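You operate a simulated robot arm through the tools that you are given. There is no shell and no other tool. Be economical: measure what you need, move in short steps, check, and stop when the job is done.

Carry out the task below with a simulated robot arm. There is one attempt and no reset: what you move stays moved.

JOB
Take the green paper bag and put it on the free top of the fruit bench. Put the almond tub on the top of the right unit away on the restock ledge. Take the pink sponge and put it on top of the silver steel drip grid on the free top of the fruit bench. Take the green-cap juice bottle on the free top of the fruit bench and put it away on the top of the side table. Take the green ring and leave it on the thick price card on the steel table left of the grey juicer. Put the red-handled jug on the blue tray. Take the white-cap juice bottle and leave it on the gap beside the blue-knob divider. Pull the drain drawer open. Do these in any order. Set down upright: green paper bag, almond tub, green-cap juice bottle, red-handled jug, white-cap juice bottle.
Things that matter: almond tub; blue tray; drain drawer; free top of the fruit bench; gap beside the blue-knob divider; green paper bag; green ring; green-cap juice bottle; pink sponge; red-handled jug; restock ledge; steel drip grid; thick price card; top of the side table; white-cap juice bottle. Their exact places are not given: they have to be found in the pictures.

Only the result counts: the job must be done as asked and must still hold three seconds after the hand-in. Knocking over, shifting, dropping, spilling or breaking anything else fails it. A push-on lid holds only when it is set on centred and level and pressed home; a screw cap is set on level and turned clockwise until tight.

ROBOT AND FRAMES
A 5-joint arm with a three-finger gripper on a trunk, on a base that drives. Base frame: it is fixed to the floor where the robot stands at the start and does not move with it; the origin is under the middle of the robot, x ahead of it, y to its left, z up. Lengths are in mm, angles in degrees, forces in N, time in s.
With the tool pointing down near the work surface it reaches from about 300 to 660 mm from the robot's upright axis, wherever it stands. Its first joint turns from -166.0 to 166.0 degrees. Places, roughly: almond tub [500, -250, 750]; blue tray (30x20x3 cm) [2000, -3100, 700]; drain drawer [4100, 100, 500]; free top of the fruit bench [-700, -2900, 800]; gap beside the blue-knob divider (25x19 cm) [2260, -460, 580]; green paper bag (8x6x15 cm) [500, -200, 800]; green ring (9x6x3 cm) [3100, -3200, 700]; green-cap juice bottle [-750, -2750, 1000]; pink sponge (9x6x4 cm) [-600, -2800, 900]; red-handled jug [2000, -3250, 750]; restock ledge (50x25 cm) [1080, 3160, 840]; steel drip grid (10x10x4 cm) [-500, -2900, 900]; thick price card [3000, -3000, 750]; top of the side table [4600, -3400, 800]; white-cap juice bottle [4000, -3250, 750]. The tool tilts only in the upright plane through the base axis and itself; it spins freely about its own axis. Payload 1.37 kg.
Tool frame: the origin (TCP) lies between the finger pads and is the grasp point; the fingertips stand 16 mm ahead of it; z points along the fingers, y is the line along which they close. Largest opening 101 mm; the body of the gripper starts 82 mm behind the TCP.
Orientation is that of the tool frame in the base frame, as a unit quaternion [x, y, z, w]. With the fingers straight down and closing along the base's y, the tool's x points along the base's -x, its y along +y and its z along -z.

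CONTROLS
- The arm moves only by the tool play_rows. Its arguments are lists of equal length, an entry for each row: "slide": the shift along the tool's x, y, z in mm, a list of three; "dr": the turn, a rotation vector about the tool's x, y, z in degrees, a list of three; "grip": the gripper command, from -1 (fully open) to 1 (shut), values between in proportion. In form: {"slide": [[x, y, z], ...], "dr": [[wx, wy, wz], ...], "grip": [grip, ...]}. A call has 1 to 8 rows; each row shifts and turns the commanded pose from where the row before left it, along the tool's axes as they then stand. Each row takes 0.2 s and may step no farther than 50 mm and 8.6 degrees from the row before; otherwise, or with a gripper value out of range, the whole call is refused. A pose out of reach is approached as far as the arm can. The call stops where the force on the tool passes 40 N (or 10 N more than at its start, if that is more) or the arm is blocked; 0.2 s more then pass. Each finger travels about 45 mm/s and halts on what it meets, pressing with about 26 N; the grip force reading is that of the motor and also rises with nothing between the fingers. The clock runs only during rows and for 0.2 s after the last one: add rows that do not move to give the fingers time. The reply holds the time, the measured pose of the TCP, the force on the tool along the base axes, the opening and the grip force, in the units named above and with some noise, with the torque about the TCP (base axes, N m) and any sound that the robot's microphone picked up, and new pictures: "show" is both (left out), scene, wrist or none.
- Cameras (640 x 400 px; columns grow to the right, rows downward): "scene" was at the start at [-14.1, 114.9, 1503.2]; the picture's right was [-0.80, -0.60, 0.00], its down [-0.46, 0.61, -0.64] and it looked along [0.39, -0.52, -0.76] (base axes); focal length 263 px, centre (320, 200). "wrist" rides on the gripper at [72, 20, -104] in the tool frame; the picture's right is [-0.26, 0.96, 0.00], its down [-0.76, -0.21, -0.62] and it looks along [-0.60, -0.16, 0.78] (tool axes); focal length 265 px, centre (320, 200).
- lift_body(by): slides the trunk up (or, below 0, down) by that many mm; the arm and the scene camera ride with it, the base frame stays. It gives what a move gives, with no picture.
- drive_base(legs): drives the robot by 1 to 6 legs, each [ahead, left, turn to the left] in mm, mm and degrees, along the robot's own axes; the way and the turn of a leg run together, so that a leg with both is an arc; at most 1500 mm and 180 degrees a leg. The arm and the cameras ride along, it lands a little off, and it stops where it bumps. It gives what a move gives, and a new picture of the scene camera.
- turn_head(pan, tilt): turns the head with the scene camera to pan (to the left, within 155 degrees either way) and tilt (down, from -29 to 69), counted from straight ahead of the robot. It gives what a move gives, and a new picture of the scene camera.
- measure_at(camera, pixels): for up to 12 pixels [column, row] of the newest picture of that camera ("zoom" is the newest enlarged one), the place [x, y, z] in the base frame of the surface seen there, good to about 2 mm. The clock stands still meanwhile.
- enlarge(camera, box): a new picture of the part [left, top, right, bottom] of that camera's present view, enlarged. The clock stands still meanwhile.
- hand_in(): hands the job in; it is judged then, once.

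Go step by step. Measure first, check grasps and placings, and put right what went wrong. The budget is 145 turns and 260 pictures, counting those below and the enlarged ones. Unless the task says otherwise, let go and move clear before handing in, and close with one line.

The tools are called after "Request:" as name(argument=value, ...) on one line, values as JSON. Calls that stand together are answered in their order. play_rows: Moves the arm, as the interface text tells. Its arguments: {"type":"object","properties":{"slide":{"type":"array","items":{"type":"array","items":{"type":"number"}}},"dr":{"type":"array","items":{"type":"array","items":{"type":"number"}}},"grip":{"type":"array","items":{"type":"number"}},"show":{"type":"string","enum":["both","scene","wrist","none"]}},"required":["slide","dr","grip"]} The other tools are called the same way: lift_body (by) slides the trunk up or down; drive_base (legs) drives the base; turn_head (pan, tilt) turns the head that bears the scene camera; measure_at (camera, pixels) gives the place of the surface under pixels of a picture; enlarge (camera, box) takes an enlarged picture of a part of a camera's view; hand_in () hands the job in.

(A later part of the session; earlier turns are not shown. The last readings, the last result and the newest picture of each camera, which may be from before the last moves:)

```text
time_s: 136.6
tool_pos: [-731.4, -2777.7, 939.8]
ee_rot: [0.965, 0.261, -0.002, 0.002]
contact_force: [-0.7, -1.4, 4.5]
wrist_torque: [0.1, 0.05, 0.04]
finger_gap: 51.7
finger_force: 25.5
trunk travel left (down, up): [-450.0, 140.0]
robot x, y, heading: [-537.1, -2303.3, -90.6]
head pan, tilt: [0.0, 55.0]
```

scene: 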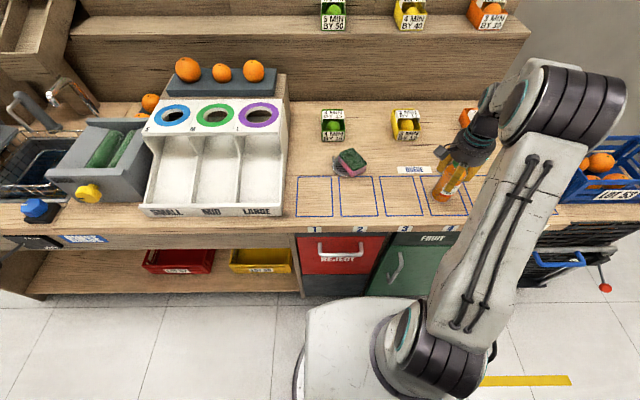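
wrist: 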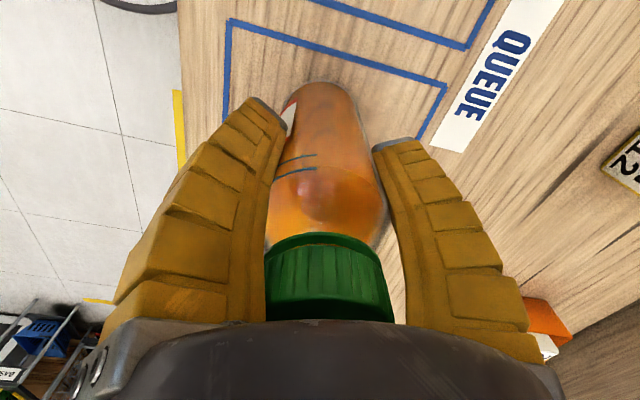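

Gripped (gap 52). Lift, retract toward the robot, back off.

Request:
play_rows(slide=[[0, 0, -10], [0, 0, -20], [0, 0, -40], [0, 0, -45], [0, 0, -30]], dr=[[0, 0, 0], [0, 0, 0], [0, 0, 0], [0, 0, 0], [0, 0, 0]], grip=[1, 1, 1, 1, 1])

Request:
drive_base(legs=[[-450, 0, 0], [0, 0, 90]])

Request:
turn_head(pan=0, tilt=25)

```text
time_s: 137.8
tool_pos: [-733.1, -2780.0, 1086.9]
ee_rot: [0.966, 0.26, -0.001, 0.002]
contact_force: [1.2, -1.0, -2.6]
wrist_torque: [-0.02, 0.02, 0.0]
finger_gap: 51.5
finger_force: 26.3
trunk travel left (down, up): [-450.0, 140.0]
robot x, y, heading: [-535.9, -2299.8, -90.6]
head pan, tilt: [0.0, 55.0]
```

scene: 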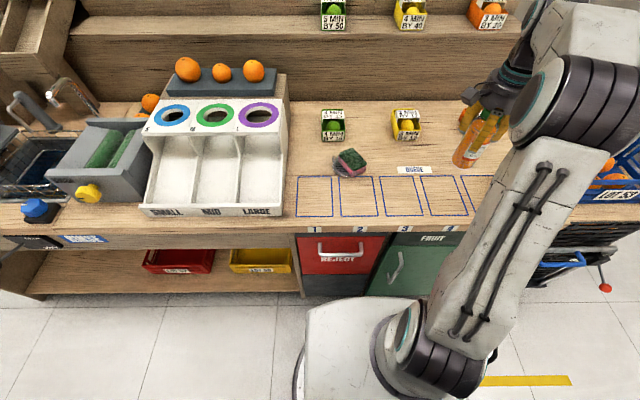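
wrist: 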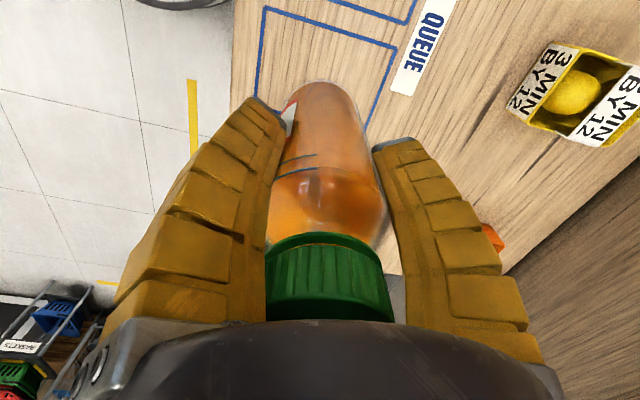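

```text
time_s: 144.3
tool_pos: [-57.6, -2045.0, 1085.4]
ee_rot: [0.498, 0.867, 0.001, 0.001]
contact_force: [0.0, 0.8, -3.2]
wrist_torque: [0.01, -0.03, 0.03]
finger_gap: 51.5
finger_force: 25.7
trunk travel left (down, up): [-450.0, 140.0]
robot x, y, heading: [-534.9, -1854.7, -0.6]
head pan, tilt: [0.0, 55.0]
```

scene: 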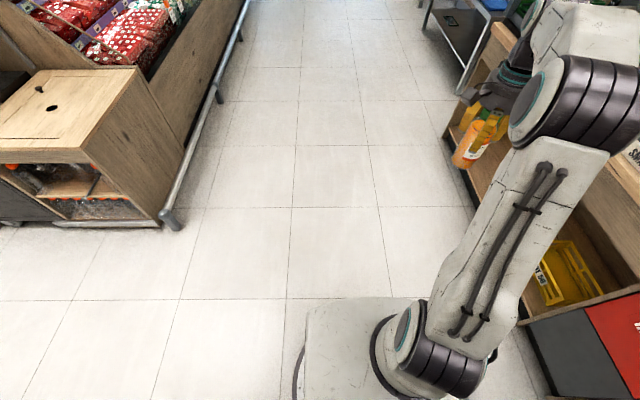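

```text
time_s: 145.3
tool_pos: [-55.9, -2046.3, 1084.8]
ee_rot: [0.498, 0.867, 0.001, 0.001]
contact_force: [0.1, -0.3, -3.1]
wrist_torque: [0.03, 0.02, -0.02]
finger_gap: 51.8
finger_force: 25.6
trunk travel left (down, up): [-450.0, 140.0]
robot x, y, heading: [-535.6, -1855.2, -0.3]
head pan, tilt: [0.0, 25.0]
```

scene: 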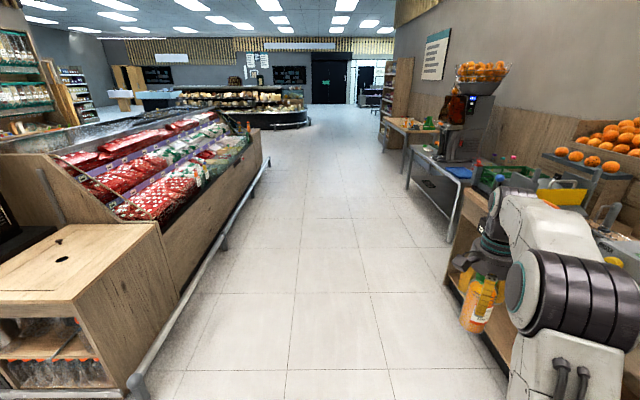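

Request:
measure_at(camera="scene", pixels=[[137, 385], [225, 235], [266, 165], [455, 245], [410, 180], [430, 130], [405, 165], [388, 128], [300, 122]])

Request:
drive_base(legs=[[1500, 0, 0.3]])

```text
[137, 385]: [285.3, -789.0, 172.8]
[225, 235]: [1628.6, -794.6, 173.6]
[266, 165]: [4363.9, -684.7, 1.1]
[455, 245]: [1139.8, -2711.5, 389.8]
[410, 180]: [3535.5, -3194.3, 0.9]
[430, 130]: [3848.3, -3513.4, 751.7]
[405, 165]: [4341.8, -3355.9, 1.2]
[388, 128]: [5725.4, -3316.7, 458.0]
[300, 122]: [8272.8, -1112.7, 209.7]
```

```text
time_s: 152.8
tool_pos: [1460.0, -2038.8, 1086.2]
ee_rot: [0.49, 0.871, -0.001, 0.002]
contact_force: [0.4, -0.3, -2.7]
wrist_torque: [0.03, -0.05, 0.0]
finger_gap: 51.6
finger_force: 26.1
trunk travel left (down, up): [-450.0, 140.0]
robot x, y, heading: [979.3, -1857.5, 0.5]
head pan, tilt: [0.0, 25.0]
```

scene: 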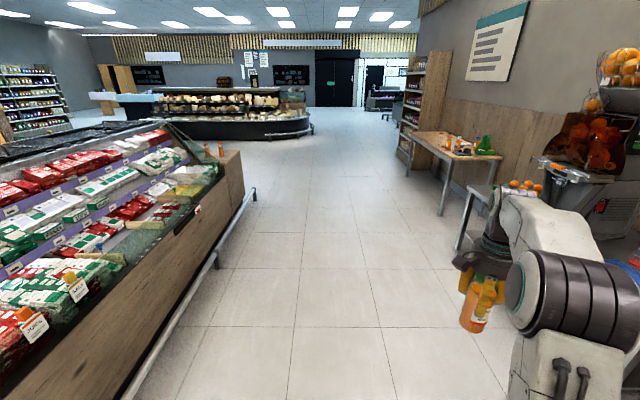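

Request:
drive_base(legs=[[1500, 0, 0], [1100, 0, -0.5]])

Request:
turn_head(pan=-60, tilt=30)

```text
time_s: 165.4
tool_pos: [4063.4, -1971.8, 1085.2]
ee_rot: [0.481, 0.877, 0.0, 0.001]
contact_force: [-0.2, -0.1, -3.2]
wrist_torque: [-0.01, 0.02, 0.02]
finger_gap: 51.6
finger_force: 26.0
trunk travel left (down, up): [-450.0, 140.0]
robot x, y, heading: [3578.8, -1796.4, 1.9]
head pan, tilt: [0.0, 25.0]
```

scene: 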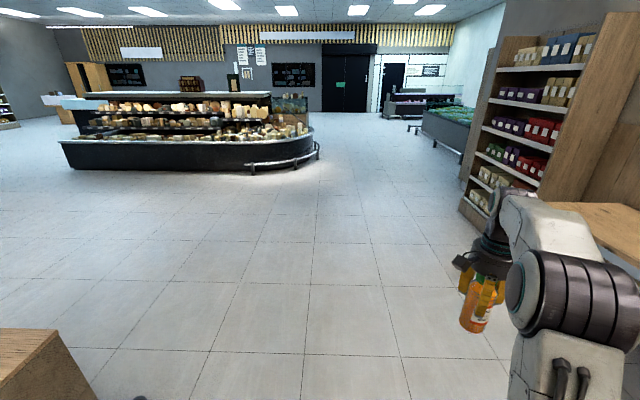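

```text
time_s: 166.7
tool_pos: [4063.5, -1971.5, 1086.5]
ee_rot: [0.482, 0.876, 0.001, 0.0]
contact_force: [0.0, 0.3, -3.2]
wrist_torque: [-0.01, 0.02, 0.03]
finger_gap: 51.5
finger_force: 25.9
trunk travel left (down, up): [-450.0, 140.0]
robot x, y, heading: [3581.1, -1799.6, 2.1]
head pan, tilt: [-60.0, 30.0]
```

scene: 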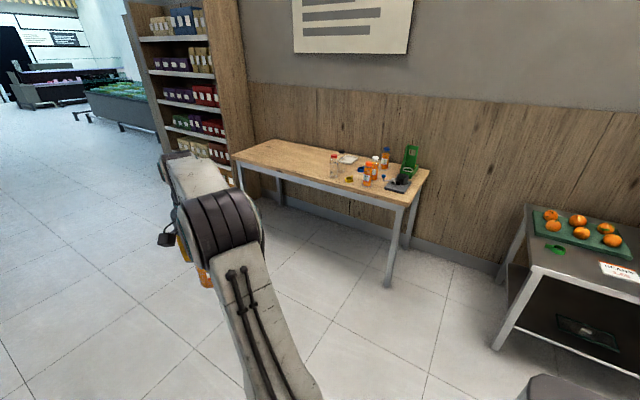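

Request:
enlarge(camera="scene", box=[220, 130, 440, 220])

Request:
measure_at(camera="scene", pixels=[[245, 155], [290, 155], [320, 180], [375, 160], [386, 155], [368, 180], [335, 165], [412, 155], [395, 190], [405, 204], [300, 175], [275, 145]])

```text
2.91 times, centred on (330, 175) of scene
```

zoom: 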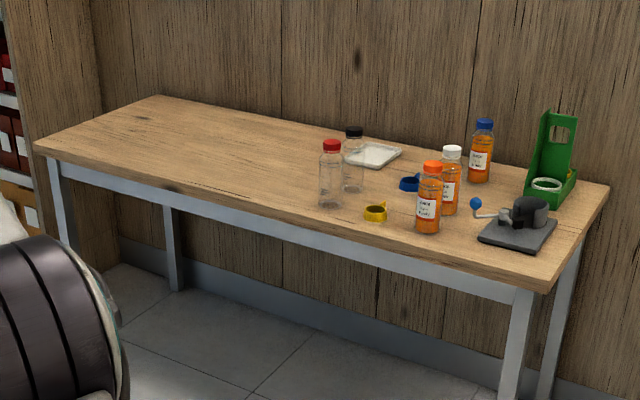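

```text
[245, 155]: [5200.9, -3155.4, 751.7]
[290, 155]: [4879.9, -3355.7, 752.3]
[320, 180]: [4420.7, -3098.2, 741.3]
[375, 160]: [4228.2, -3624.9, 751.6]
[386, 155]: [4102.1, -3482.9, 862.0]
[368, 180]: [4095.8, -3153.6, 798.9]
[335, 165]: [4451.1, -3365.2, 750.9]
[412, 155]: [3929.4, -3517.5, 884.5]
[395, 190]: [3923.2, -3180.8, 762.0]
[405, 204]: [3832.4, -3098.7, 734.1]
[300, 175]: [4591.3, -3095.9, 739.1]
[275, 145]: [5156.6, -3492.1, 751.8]
```

The wooden table (z≈752) is the side table; the white-cap bottle is near (4060,−3200), and the left part is free. Drive to face it at x≈4700.

Request:
drive_base(legs=[[0, 0, -92], [0, 1120, 0], [900, 0, 0]])

Request:
turn_head(pan=-10, tilt=45)

```text
time_s: 180.7
tool_pos: [4495.1, -3187.5, 1085.6]
ee_rot: [0.965, 0.262, -0.001, 0.001]
contact_force: [-0.1, 0.2, -2.7]
wrist_torque: [-0.01, 0.03, 0.0]
finger_gap: 51.5
finger_force: 25.7
trunk travel left (down, up): [-450.0, 140.0]
robot x, y, heading: [4686.2, -2710.8, -90.4]
head pan, tilt: [-60.0, 30.0]
```

scene: 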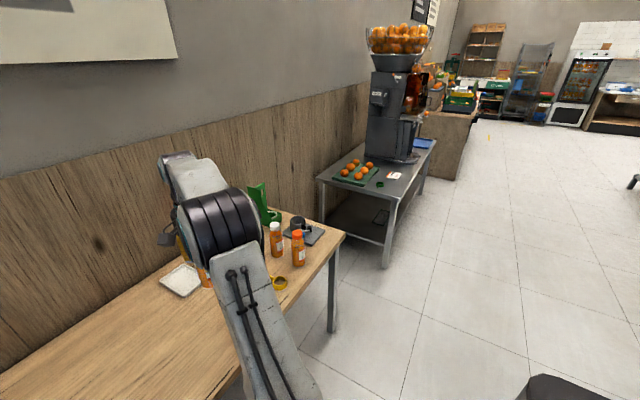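

```text
time_s: 181.9
tool_pos: [4494.1, -3186.1, 1085.0]
ee_rot: [0.965, 0.262, 0.0, 0.001]
contact_force: [0.2, 0.6, -3.4]
wrist_torque: [-0.01, 0.0, -0.03]
finger_gap: 51.6
finger_force: 25.8
trunk travel left (down, up): [-450.0, 140.0]
robot x, y, heading: [4683.2, -2707.9, -90.6]
head pan, tilt: [-10.0, 45.0]
```

scene: 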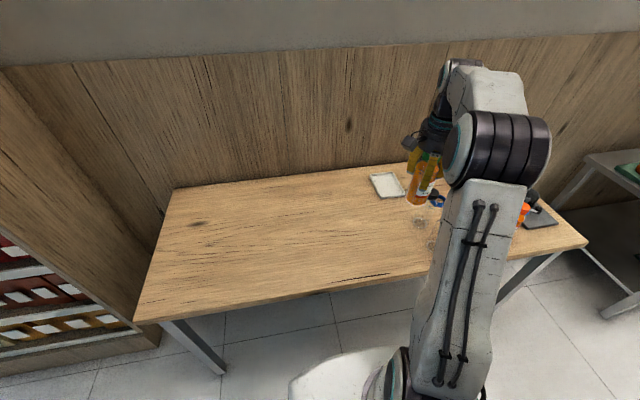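

Request:
play_rows(slide=[[23.5, 33.2, 0], [23.5, 33.2, 0], [23.5, 33.2, 0], [23.5, 33.2, 0], [23.5, 33.2, 0], [0, 0, 48], [0, 0, 48], [0, 0, 48]], dr=[[0, 0, 0], [0, 0, 0], [0, 0, 0], [0, 0, 0], [0, 0, 0], [0, 0, 0], [0, 0, 0], [0, 0, 0]], grip=[1, 1, 1, 1, 1, 1, 1, 1])

Request:
enlarge(camera="scene", box=[250, 130, 450, 260])

```text
time_s: 183.7
tool_pos: [4681.7, -3268.6, 941.4]
ee_rot: [0.965, 0.262, 0.0, 0.001]
contact_force: [0.7, -1.1, -3.6]
wrist_torque: [0.03, 0.0, 0.01]
finger_gap: 51.7
finger_force: 26.5
trunk travel left (down, up): [-450.0, 140.0]
robot x, y, heading: [4683.9, -2709.6, -90.5]
head pan, tilt: [-10.0, 45.0]
```

scene: 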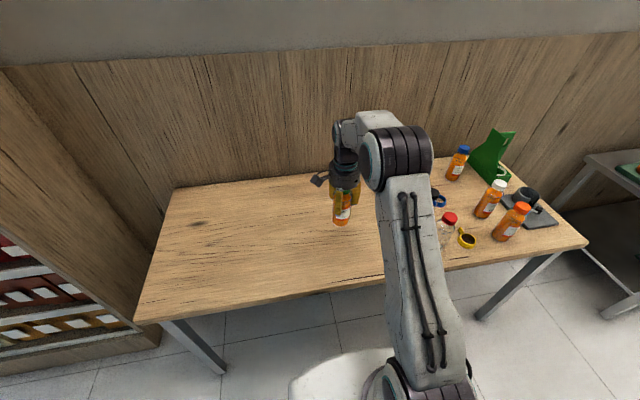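
wrist: 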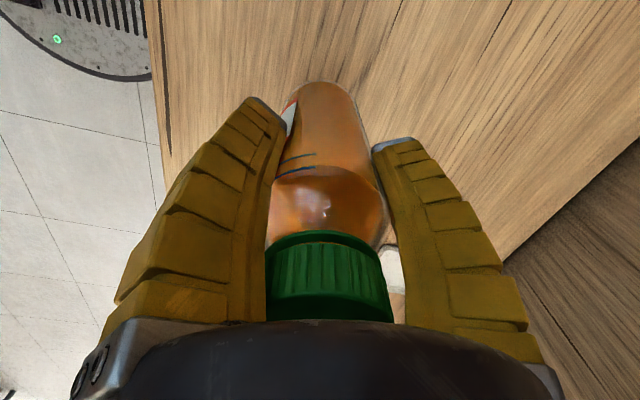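

```text
3.08 times, centred on (350, 195) of scene
```

zoom: 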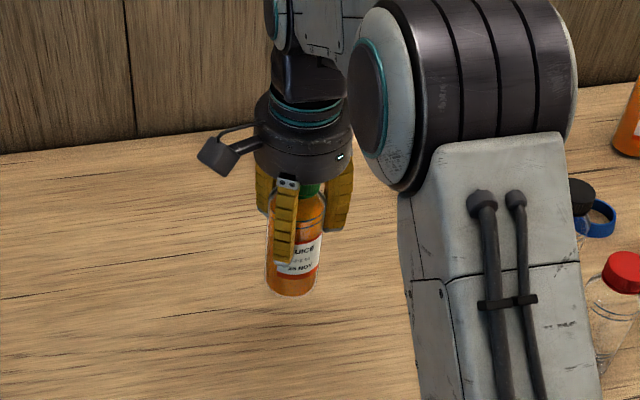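

Request:
play_rows(slide=[[0, 0, 48], [0, 0, 44], [0, 0, 3], [0, 0, 2], [0, 0, 0]], dr=[[0, 0, 0], [0, 0, 0], [0, 0, 0], [0, 0, 0], [0, 0, 0]], grip=[1, 1, 1, 1, 1], show="none")

Request:
play_rows(slide=[[0, 0, 1.5], [0, 0, 1], [0, 0, 0]], dr=[[0, 0, 0], [0, 0, 0], [0, 0, 0]], grip=[1, 1, 1], show="none")

```text
time_s: 184.9
tool_pos: [4681.2, -3270.2, 843.2]
ee_rot: [0.965, 0.262, 0.0, 0.001]
contact_force: [0.2, -0.6, -3.2]
wrist_torque: [0.03, -0.01, 0.0]
finger_gap: 51.8
finger_force: 26.3
trunk travel left (down, up): [-450.0, 140.0]
robot x, y, heading: [4687.5, -2707.1, -90.7]
head pan, tilt: [-10.0, 45.0]
```

```text
time_s: 185.7
tool_pos: [4678.4, -3270.8, 840.4]
ee_rot: [0.965, 0.262, 0.0, 0.0]
contact_force: [0.1, 0.5, -2.5]
wrist_torque: [-0.02, 0.02, 0.01]
finger_gap: 51.3
finger_force: 25.9
trunk travel left (down, up): [-450.0, 140.0]
robot x, y, heading: [4683.2, -2708.4, -90.3]
head pan, tilt: [-10.0, 45.0]
```

Request:
play_rows(slide=[[0, 0, 1], [0, 0, 1], [0, 0, 0]], dr=[[0, 0, 0], [0, 0, 0], [0, 0, 0]], grip=[1, 1, 1], show="none")

```text
time_s: 186.5
tool_pos: [4679.1, -3271.5, 840.6]
ee_rot: [0.965, 0.261, -0.001, 0.003]
contact_force: [-0.1, 0.8, 10.0]
wrist_torque: [0.36, 0.04, -0.02]
finger_gap: 51.8
finger_force: 25.9
trunk travel left (down, up): [-450.0, 140.0]
robot x, y, heading: [4686.4, -2709.6, -90.3]
head pan, tilt: [-10.0, 45.0]
```

Request:
play_rows(slide=[[0, 0, -0.7], [0, 0, 0], [0, 0, 0], [0, 0, 0], [0, 0, 0], [0, 0, 0]], dr=[[0, 0, 0], [0, 0, 0], [0, 0, 0], [0, 0, 0], [0, 0, 0], [0, 0, 0]], grip=[1, 0.4, 0, -0.5, -1, -1], show="wrist")

Request:
play_rows(slide=[[0, 0, -15], [0, 0, -40], [0, 0, -45], [0, 0, -45], [0, 0, -45], [0, 0, -45]], dr=[[0, 0, 0], [0, 0, 0], [0, 0, 0], [0, 0, 0], [0, 0, 0], [0, 0, 0]], grip=[-1, -1, -1, -1, -1, -1], show="both")

```text
time_s: 187.9
tool_pos: [4679.9, -3271.6, 839.7]
ee_rot: [0.965, 0.262, 0.0, 0.002]
contact_force: [-0.3, -0.2, 0.7]
wrist_torque: [0.0, 0.0, 0.0]
finger_gap: 100.5
finger_force: 0.1
trunk travel left (down, up): [-450.0, 140.0]
robot x, y, heading: [4686.3, -2708.9, -90.5]
head pan, tilt: [-10.0, 45.0]
```

wrist: 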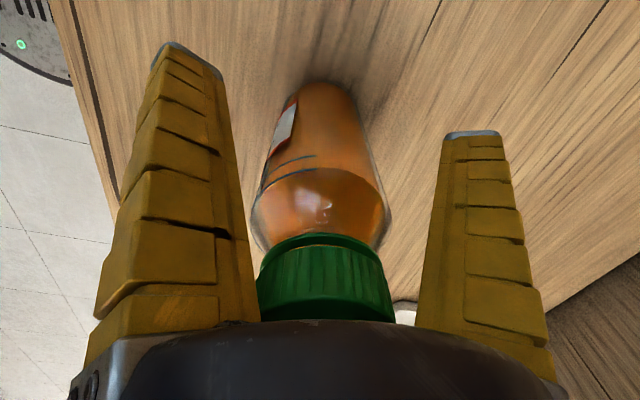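

```text
time_s: 189.3
tool_pos: [4679.1, -3271.0, 1073.9]
ee_rot: [0.965, 0.262, -0.001, 0.001]
contact_force: [0.7, 0.0, -0.2]
wrist_torque: [0.0, -0.03, 0.02]
finger_gap: 101.0
finger_force: 0.0
trunk travel left (down, up): [-450.0, 140.0]
robot x, y, heading: [4687.8, -2703.7, -90.4]
head pan, tilt: [-10.0, 45.0]
```

scene: 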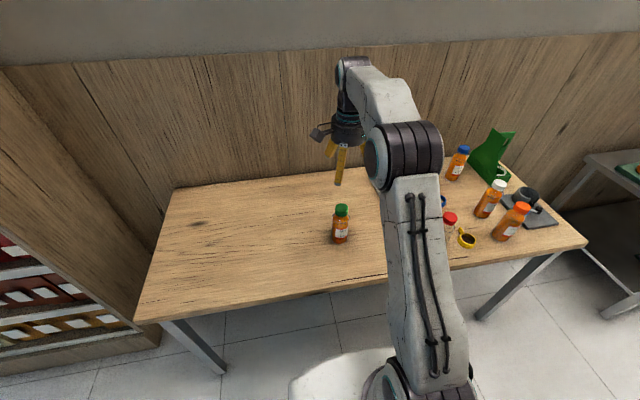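
wrist: 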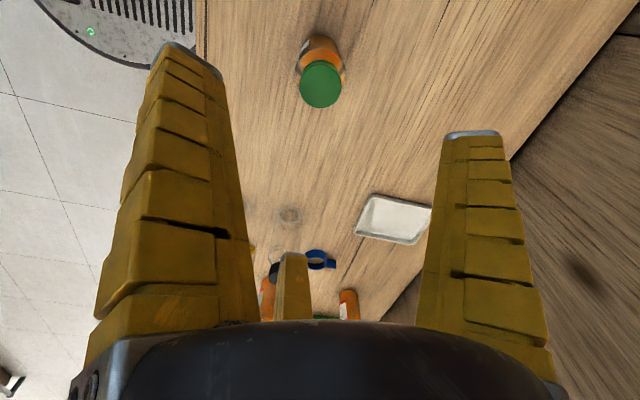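

Green-cap bottle stands. Now drive right toward the white-cap bottle.

Request:
drive_base(legs=[[0, -600, 0.3]])

Request:
play_rows(slide=[[0, 0, 0]], dr=[[0, 0, 0]], grip=[-1], show="wrist")

Request:
enlarge(camera="scene", box=[250, 130, 450, 260])

```text
time_s: 192.7
tool_pos: [4076.5, -3269.2, 1074.3]
ee_rot: [0.964, 0.266, 0.0, 0.002]
contact_force: [-0.3, -0.1, 0.1]
wrist_torque: [0.02, 0.01, -0.03]
finger_gap: 100.5
finger_force: 0.1
trunk travel left (down, up): [-450.0, 140.0]
robot x, y, heading: [4082.5, -2707.9, -90.2]
head pan, tilt: [-10.0, 45.0]
```

scene: 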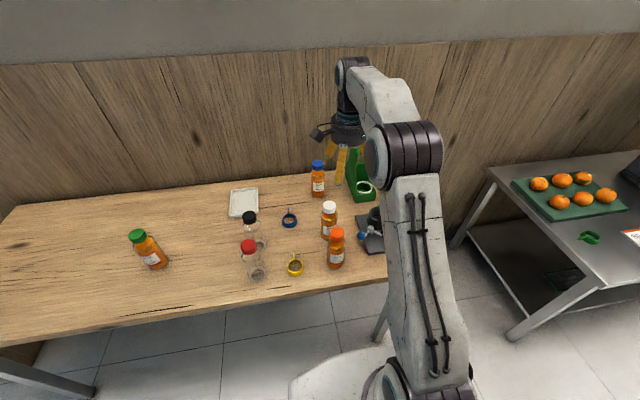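

```text
time_s: 193.1
tool_pos: [4077.9, -3269.1, 1075.1]
ee_rot: [0.964, 0.266, -0.001, 0.001]
contact_force: [0.6, 0.2, -0.8]
wrist_torque: [0.03, 0.0, 0.0]
finger_gap: 100.6
finger_force: 0.0
trunk travel left (down, up): [-450.0, 140.0]
robot x, y, heading: [4080.5, -2707.9, -89.7]
head pan, tilt: [-10.0, 45.0]
```

wrist: 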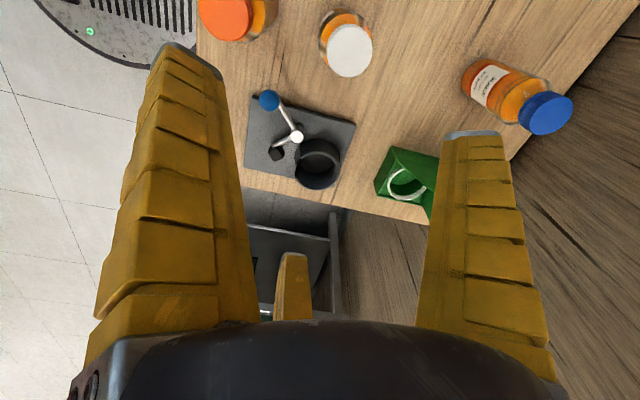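

```text
3.08 times, centred on (350, 195) of scene
```

zoom: 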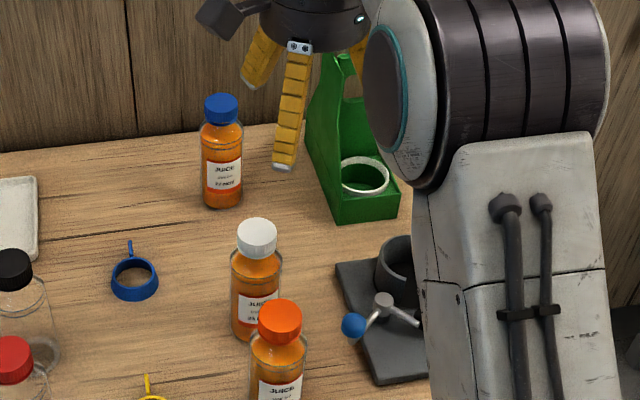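

Request:
measure_at(camera="wrist", pixels=[[349, 50], [328, 50], [371, 50], [349, 73], [349, 28], [226, 18], [226, 38], [204, 18], [247, 18], [268, 100], [317, 160], [297, 137]])

Request:
measure_at(camera="zoom", pixels=[[258, 235], [258, 330], [240, 240], [276, 240], [280, 318], [135, 280], [352, 325], [370, 345], [280, 300], [385, 300]])

```text
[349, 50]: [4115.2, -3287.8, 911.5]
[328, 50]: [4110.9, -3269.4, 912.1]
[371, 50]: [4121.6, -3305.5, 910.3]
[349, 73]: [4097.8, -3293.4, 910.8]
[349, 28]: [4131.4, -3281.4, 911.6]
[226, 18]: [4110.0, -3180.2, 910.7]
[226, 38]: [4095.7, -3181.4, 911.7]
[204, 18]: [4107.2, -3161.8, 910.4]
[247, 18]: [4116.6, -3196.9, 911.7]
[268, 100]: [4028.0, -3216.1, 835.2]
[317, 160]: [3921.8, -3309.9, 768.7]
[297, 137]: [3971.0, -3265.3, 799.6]
```

```text
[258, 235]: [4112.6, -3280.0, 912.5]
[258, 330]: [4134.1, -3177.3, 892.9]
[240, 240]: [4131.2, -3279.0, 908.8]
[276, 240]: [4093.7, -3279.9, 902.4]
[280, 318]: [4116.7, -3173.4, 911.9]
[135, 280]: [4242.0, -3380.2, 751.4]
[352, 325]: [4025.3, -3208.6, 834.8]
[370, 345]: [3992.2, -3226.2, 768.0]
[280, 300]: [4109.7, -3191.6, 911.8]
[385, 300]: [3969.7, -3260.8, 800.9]
```

White cap (4115,−3287), orange cap (4113,−3179), juicer knob (4025,−3212). I'll spin 16° for clearance, then descend to z≈840.

Request:
play_rows(slide=[[22.5, 34.4, 0], [0, 0, 0], [0, 0, 0], [0, 0, 40], [0, 0, 40], [0, 0, 45]], dr=[[0, 0, 0], [0, 0, 8], [0, 0, 8], [0, 0, 0], [0, 0, 0], [0, 0, 0]], grip=[-1, -1, -1, -1, -1, -1])

Request:
enlarge(camera="scene", box=[250, 130, 450, 260])

```text
time_s: 194.5
tool_pos: [4116.5, -3290.4, 947.7]
ee_rot: [0.992, 0.128, 0.0, 0.002]
contact_force: [-0.5, -0.1, 0.2]
wrist_torque: [-0.05, 0.03, 0.02]
finger_gap: 100.8
finger_force: 0.1
trunk travel left (down, up): [-450.0, 140.0]
robot x, y, heading: [4082.6, -2706.6, -90.1]
head pan, tilt: [-10.0, 45.0]
```

scene: 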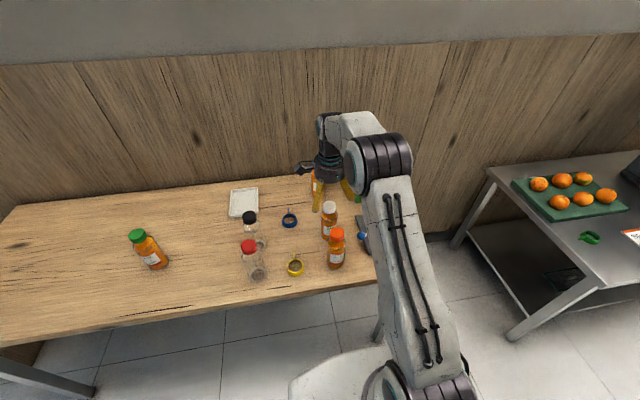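
wrist: 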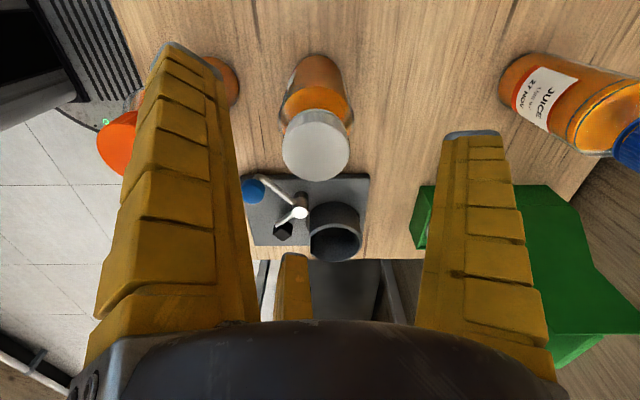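

```text
3.08 times, centred on (350, 195) of scene
```

zoom: 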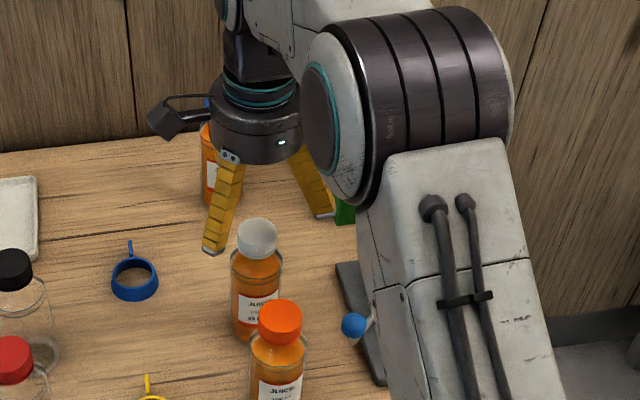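

Request:
play_rows(slide=[[2, -1, 35], [0, 0, 36], [0, 0, 36], [0, 0, 0]], dr=[[0, 0, 0], [0, 0, 0], [0, 0, 0], [0, 0, 0]], grip=[-1, -1, -1, -1], show="wrist")

Request:
play_rows(slide=[[0, 0, 0], [0, 0, 0], [0, 0, 0], [0, 0, 0], [0, 0, 0], [0, 0, 0]], dr=[[0, 0, 0], [0, 0, 0], [0, 0, 0], [0, 0, 0], [0, 0, 0], [0, 0, 0]], grip=[-0.5, 0, 0.3, 0.6, 1, 1], show="both")

```text
time_s: 195.5
tool_pos: [4116.4, -3286.8, 841.7]
ee_rot: [0.992, 0.129, 0.001, 0.002]
contact_force: [-0.1, 0.4, -0.1]
wrist_torque: [-0.02, -0.02, 0.02]
finger_gap: 100.5
finger_force: 0.0
trunk travel left (down, up): [-450.0, 140.0]
robot x, y, heading: [4081.2, -2702.5, -89.8]
head pan, tilt: [-10.0, 45.0]
```

wrist: 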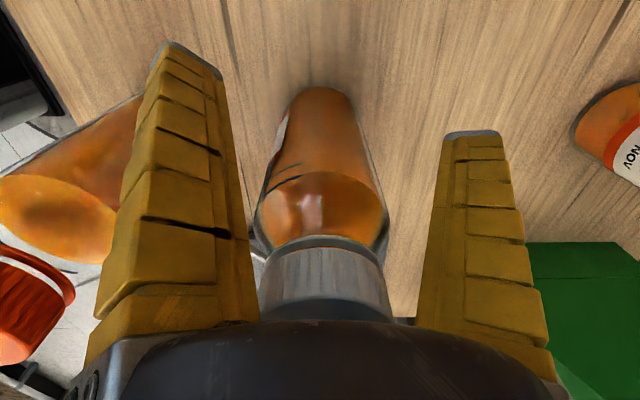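

```text
time_s: 196.9
tool_pos: [4118.2, -3286.4, 842.7]
ee_rot: [0.992, 0.129, 0.001, 0.002]
contact_force: [0.0, -0.2, 4.0]
wrist_torque: [0.1, -0.04, 0.04]
finger_gap: 51.9
finger_force: 25.9
trunk travel left (down, up): [-450.0, 140.0]
robot x, y, heading: [4084.5, -2707.4, -90.3]
head pan, tilt: [-10.0, 45.0]
```

scene: 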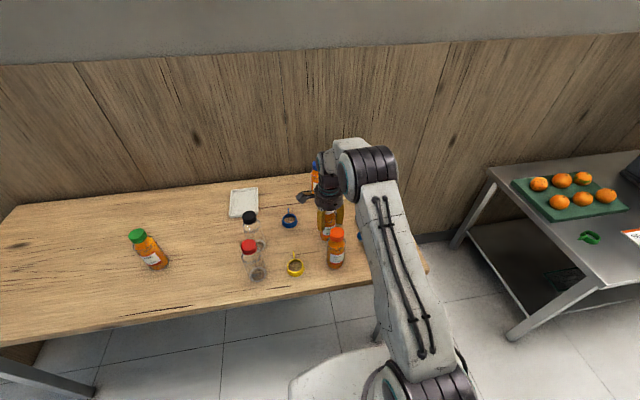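
wrist: 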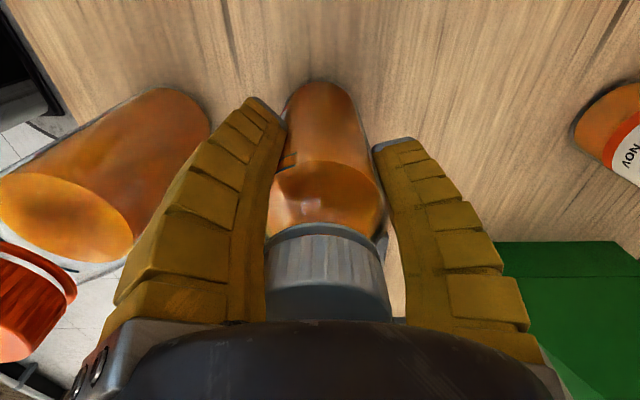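

Request:
play_rows(slide=[[0, 0, -15], [0, 0, -40], [0, 0, -48], [0, 0, -48], [0, 0, -48]], dr=[[0, 0, 0], [0, 0, 0], [0, 0, 0], [0, 0, 0], [0, 0, 0]], grip=[1, 1, 1, 1, 1], show="wrist")

Request:
drive_base(legs=[[-800, 0, 0], [0, -1500, 0], [0, -300, 180]])

Request:
turn_head(pan=0, tilt=40)

```text
time_s: 198.1
tool_pos: [4115.2, -3284.5, 1041.9]
ee_rot: [0.992, 0.128, 0.0, 0.001]
contact_force: [0.0, 0.3, -2.9]
wrist_torque: [0.02, -0.04, 0.0]
finger_gap: 51.7
finger_force: 26.0
trunk travel left (down, up): [-450.0, 140.0]
robot x, y, heading: [4081.1, -2707.2, -89.7]
head pan, tilt: [-10.0, 45.0]
```

wrist: 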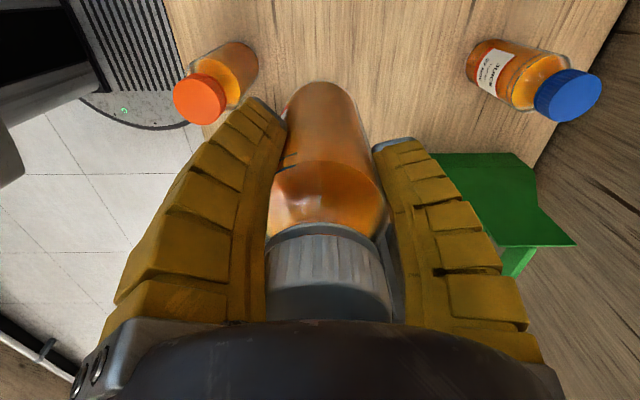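

```text
time_s: 216.7
tool_pos: [2560.4, -1503.9, 1039.7]
ee_rot: [-0.11, 0.994, 0.001, 0.0]
contact_force: [-0.8, 0.4, -2.6]
wrist_torque: [0.05, -0.02, 0.02]
finger_gap: 51.9
finger_force: 26.1
trunk travel left (down, up): [-450.0, 140.0]
robot x, y, heading: [2571.0, -2084.6, 87.5]
head pan, tilt: [-10.0, 45.0]
cut short: leg 3
```

scene: 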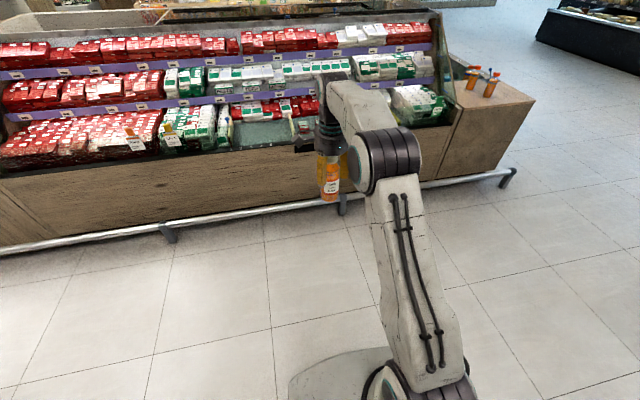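

```text
time_s: 217.4
tool_pos: [2560.8, -1502.9, 1041.4]
ee_rot: [-0.109, 0.994, 0.002, 0.0]
contact_force: [0.0, -0.5, -3.3]
wrist_torque: [-0.02, -0.01, 0.0]
finger_gap: 51.7
finger_force: 26.1
trunk travel left (down, up): [-450.0, 140.0]
robot x, y, heading: [2573.2, -2081.5, 87.8]
head pan, tilt: [0.0, 40.0]
```

scene: 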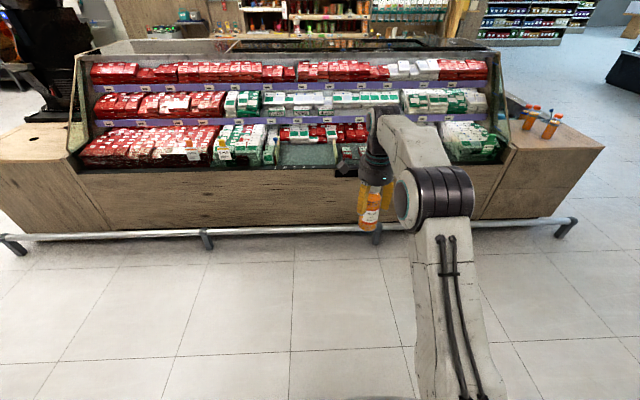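

Request:
enlarge(camera="scene", box=[200, 80, 400, 200])

Request:
measure_at(camera="zoom", pixels=[[300, 210], [300, 260], [410, 210], [410, 260], [350, 235], [350, 275], [350, 300], [250, 270], [430, 240], [350, 180], [240, 210]])

```text
3.20 times, centred on (300, 140) of scene
```

zoom: 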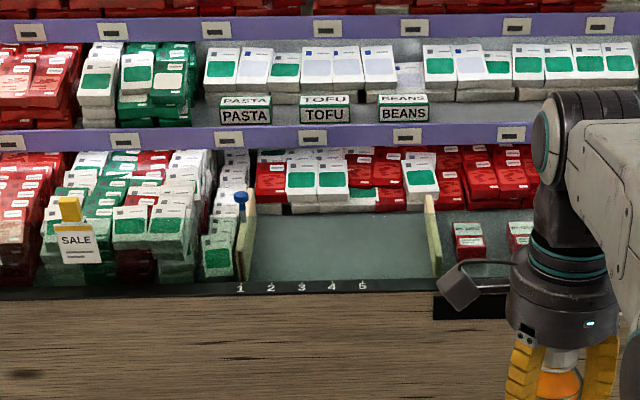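

```text
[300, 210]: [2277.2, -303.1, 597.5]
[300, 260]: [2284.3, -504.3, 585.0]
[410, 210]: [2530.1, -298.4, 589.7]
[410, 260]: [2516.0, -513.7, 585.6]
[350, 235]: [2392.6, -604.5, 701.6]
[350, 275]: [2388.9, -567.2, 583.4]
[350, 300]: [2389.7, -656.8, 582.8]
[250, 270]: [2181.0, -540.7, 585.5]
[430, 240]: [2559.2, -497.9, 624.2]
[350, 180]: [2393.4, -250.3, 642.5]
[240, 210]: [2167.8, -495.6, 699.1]
```

Request:
drive_base(legs=[[0, 280, 2.3], [850, 0, 0]])

Request:
turn_head(pan=0, tilt=55)

Request:
enlarge(camera="scene", box=[200, 50, 440, 230])

```text
time_s: 223.5
tool_pos: [2256.2, -654.9, 1041.2]
ee_rot: [-0.128, 0.992, 0.0, 0.0]
contact_force: [-0.4, -0.4, -3.1]
wrist_torque: [-0.03, 0.0, 0.0]
finger_gap: 51.9
finger_force: 25.4
trunk travel left (down, up): [-450.0, 140.0]
robot x, y, heading: [2291.6, -1236.7, 89.8]
head pan, tilt: [0.0, 40.0]
```

scene: 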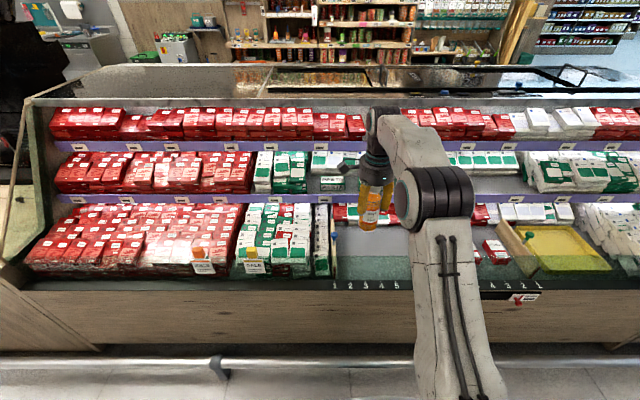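

```text
time_s: 224.3
tool_pos: [2257.4, -655.0, 1041.0]
ee_rot: [-0.129, 0.992, 0.001, 0.0]
contact_force: [-0.1, 0.0, -3.3]
wrist_torque: [-0.03, -0.02, -0.02]
finger_gap: 52.0
finger_force: 26.0
trunk travel left (down, up): [-450.0, 140.0]
robot x, y, heading: [2286.7, -1230.8, 89.9]
head pan, tilt: [0.0, 55.0]
```

scene: 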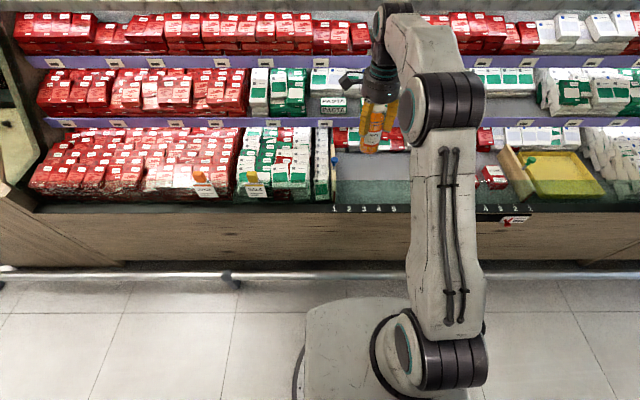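

```text
2.22 times, centred on (320, 140) of scene
```

zoom: 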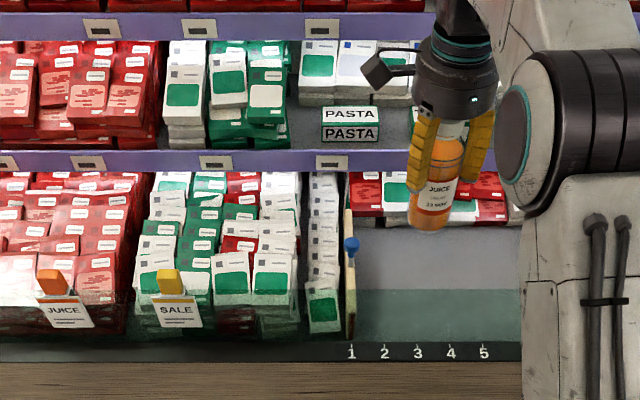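

Request:
measure_at(camera="zoom", pixels=[[430, 284], [430, 292], [430, 300], [430, 320], [430, 340], [430, 240], [430, 260], [350, 245], [350, 320], [385, 353], [170, 292], [430, 370]])

```text
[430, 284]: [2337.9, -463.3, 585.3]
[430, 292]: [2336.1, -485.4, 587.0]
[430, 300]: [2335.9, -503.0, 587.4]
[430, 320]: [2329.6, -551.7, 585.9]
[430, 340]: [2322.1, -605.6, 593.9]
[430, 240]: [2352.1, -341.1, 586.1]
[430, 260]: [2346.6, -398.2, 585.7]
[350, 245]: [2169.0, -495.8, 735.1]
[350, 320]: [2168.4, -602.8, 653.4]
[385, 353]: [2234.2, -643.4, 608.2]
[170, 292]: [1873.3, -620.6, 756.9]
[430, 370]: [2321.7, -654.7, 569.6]
```

Request:
measure_at(camera="scene", pixels=[[350, 297], [330, 300], [350, 275], [350, 310]])

```text
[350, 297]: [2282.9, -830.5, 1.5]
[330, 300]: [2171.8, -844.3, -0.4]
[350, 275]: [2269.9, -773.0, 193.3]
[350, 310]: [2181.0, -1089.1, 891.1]
```

Request:
drive_base(legs=[[112, 0, 0]])

Request:
lift_body(by=-150)

Request:
play_rows(slide=[[-28, -8, 0], [-28, -8, 0], [0, -14, 0]], dr=[[0, 0, 0], [0, 0, 0], [0, 0, 0]], grip=[1, 1, 1])

```text
time_s: 225.4
tool_pos: [2254.7, -545.5, 1040.8]
ee_rot: [-0.129, 0.992, 0.001, 0.0]
contact_force: [0.0, 0.5, -2.6]
wrist_torque: [-0.06, 0.0, 0.05]
finger_gap: 51.9
finger_force: 25.7
trunk travel left (down, up): [-450.0, 140.0]
robot x, y, heading: [2290.3, -1125.7, 89.8]
head pan, tilt: [0.0, 55.0]
```

scene: 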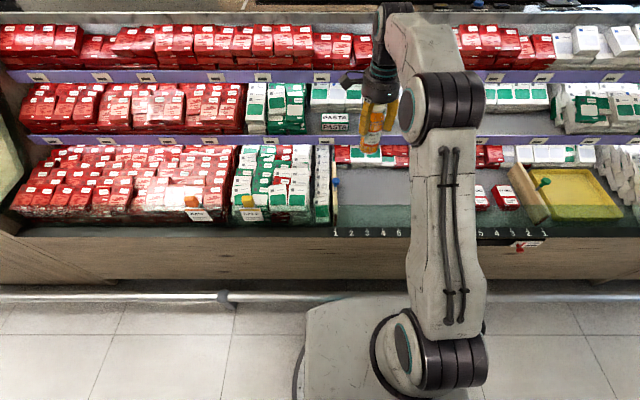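

```text
time_s: 227.2
tool_pos: [2255.0, -546.2, 891.4]
ee_rot: [-0.129, 0.992, 0.001, 0.0]
contact_force: [0.6, -0.5, -2.7]
wrist_torque: [0.01, -0.03, 0.01]
finger_gap: 51.7
finger_force: 26.3
trunk travel left (down, up): [-300.0, 290.0]
robot x, y, heading: [2291.0, -1126.7, 89.8]
head pan, tilt: [0.0, 55.0]
```

```text
time_s: 228.0
tool_pos: [2318.3, -560.0, 890.7]
ee_rot: [-0.129, 0.992, 0.0, 0.0]
contact_force: [-0.1, -0.2, -3.3]
wrist_torque: [0.0, 0.03, 0.02]
finger_gap: 51.6
finger_force: 26.0
trunk travel left (down, up): [-300.0, 290.0]
robot x, y, heading: [2291.7, -1125.1, 89.7]
head pan, tilt: [0.0, 55.0]
```

scene: 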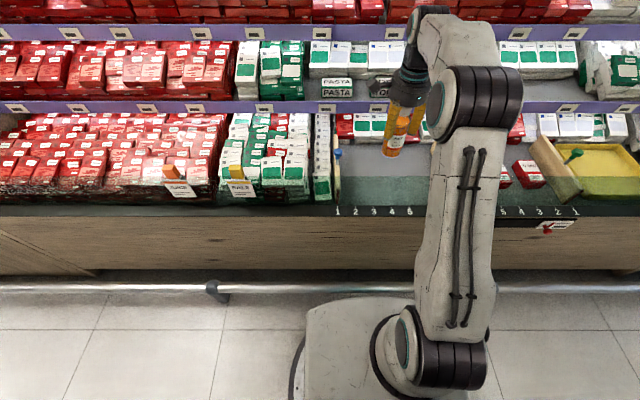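
wrist: 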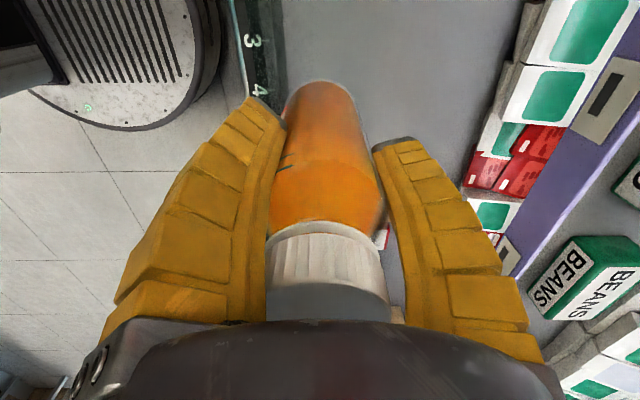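

Request:
play_rows(slide=[[6.5, 40.5, 0], [6.5, 40.5, 0], [0, 0, 40], [0, 0, 40], [0, 0, 40]], dr=[[0, 0, 0], [0, 0, 0], [0, 0, 0], [0, 0, 0], [0, 0, 0]], grip=[1, 1, 1, 1, 1])

Request:
enlarge(camera="scene", box=[300, 50, 480, 230])

```text
time_s: 229.2
tool_pos: [2287.7, -499.8, 766.4]
ee_rot: [-0.129, 0.992, 0.001, 0.0]
contact_force: [-0.8, 0.5, -2.4]
wrist_torque: [0.0, -0.01, 0.01]
finger_gap: 51.7
finger_force: 26.3
out of reach, approached as far as the arm can: row 2
trunk travel left (down, up): [-300.0, 290.0]
robot x, y, heading: [2286.2, -1125.6, 90.0]
head pan, tilt: [0.0, 55.0]
```

scene: 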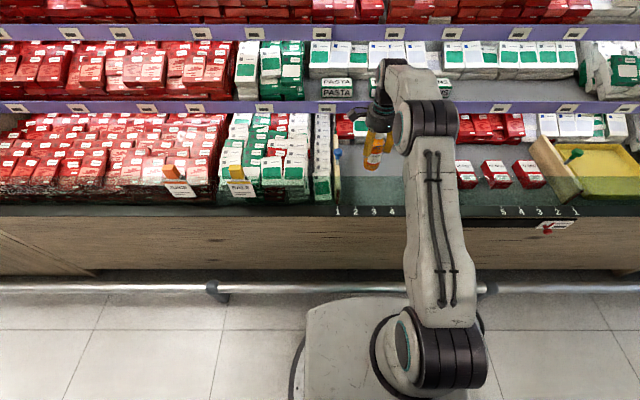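
wrist: 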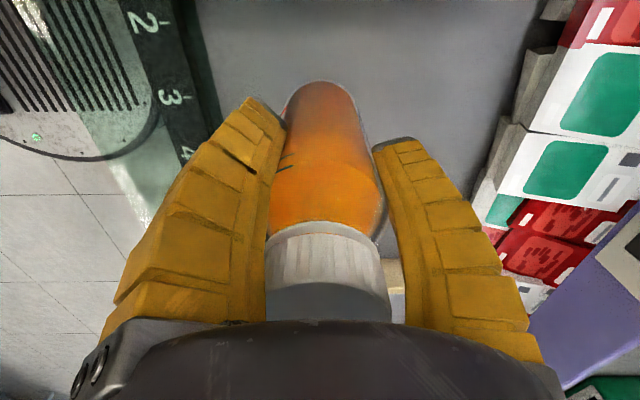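

```text
2.22 times, centred on (390, 140) of scene
```

zoom: 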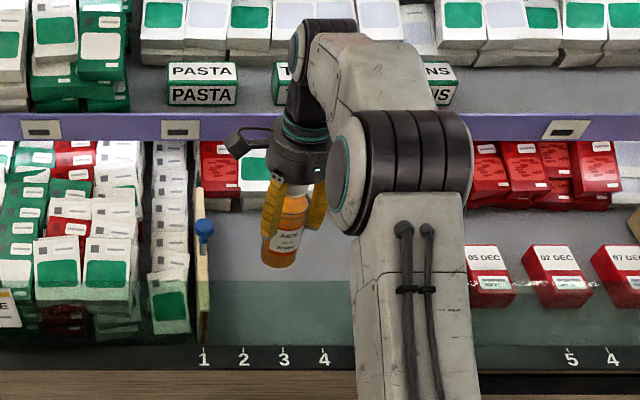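

Request:
play_rows(slide=[[0, 0, 40], [0, 0, 40], [0, 0, 5], [0, 0, 0]], dr=[[0, 0, 0], [0, 0, 0], [0, 0, 0], [0, 0, 0]], grip=[1, 1, 1, 1], show="none")

Request:
play_rows(slide=[[0, 0, 1.5], [0, 0, 1.5], [0, 0, 0]], dr=[[0, 0, 0], [0, 0, 0], [0, 0, 0]], grip=[1, 1, 1], show="none")

```text
time_s: 230.2
tool_pos: [2284.3, -500.8, 681.8]
ee_rot: [-0.129, 0.992, 0.001, 0.0]
contact_force: [-0.1, 0.4, -3.5]
wrist_torque: [0.01, -0.01, -0.02]
finger_gap: 51.7
finger_force: 26.1
trunk travel left (down, up): [-300.0, 290.0]
robot x, y, heading: [2293.3, -1123.7, 90.0]
head pan, tilt: [0.0, 55.0]
```

```text
time_s: 231.0
tool_pos: [2285.3, -500.7, 678.8]
ee_rot: [-0.128, 0.992, 0.002, 0.0]
contact_force: [1.1, 0.0, 2.4]
wrist_torque: [-0.1, 0.04, -0.02]
finger_gap: 51.8
finger_force: 25.8
trunk travel left (down, up): [-300.0, 290.0]
robot x, y, heading: [2286.9, -1128.6, 90.1]
head pan, tilt: [0.0, 55.0]
```

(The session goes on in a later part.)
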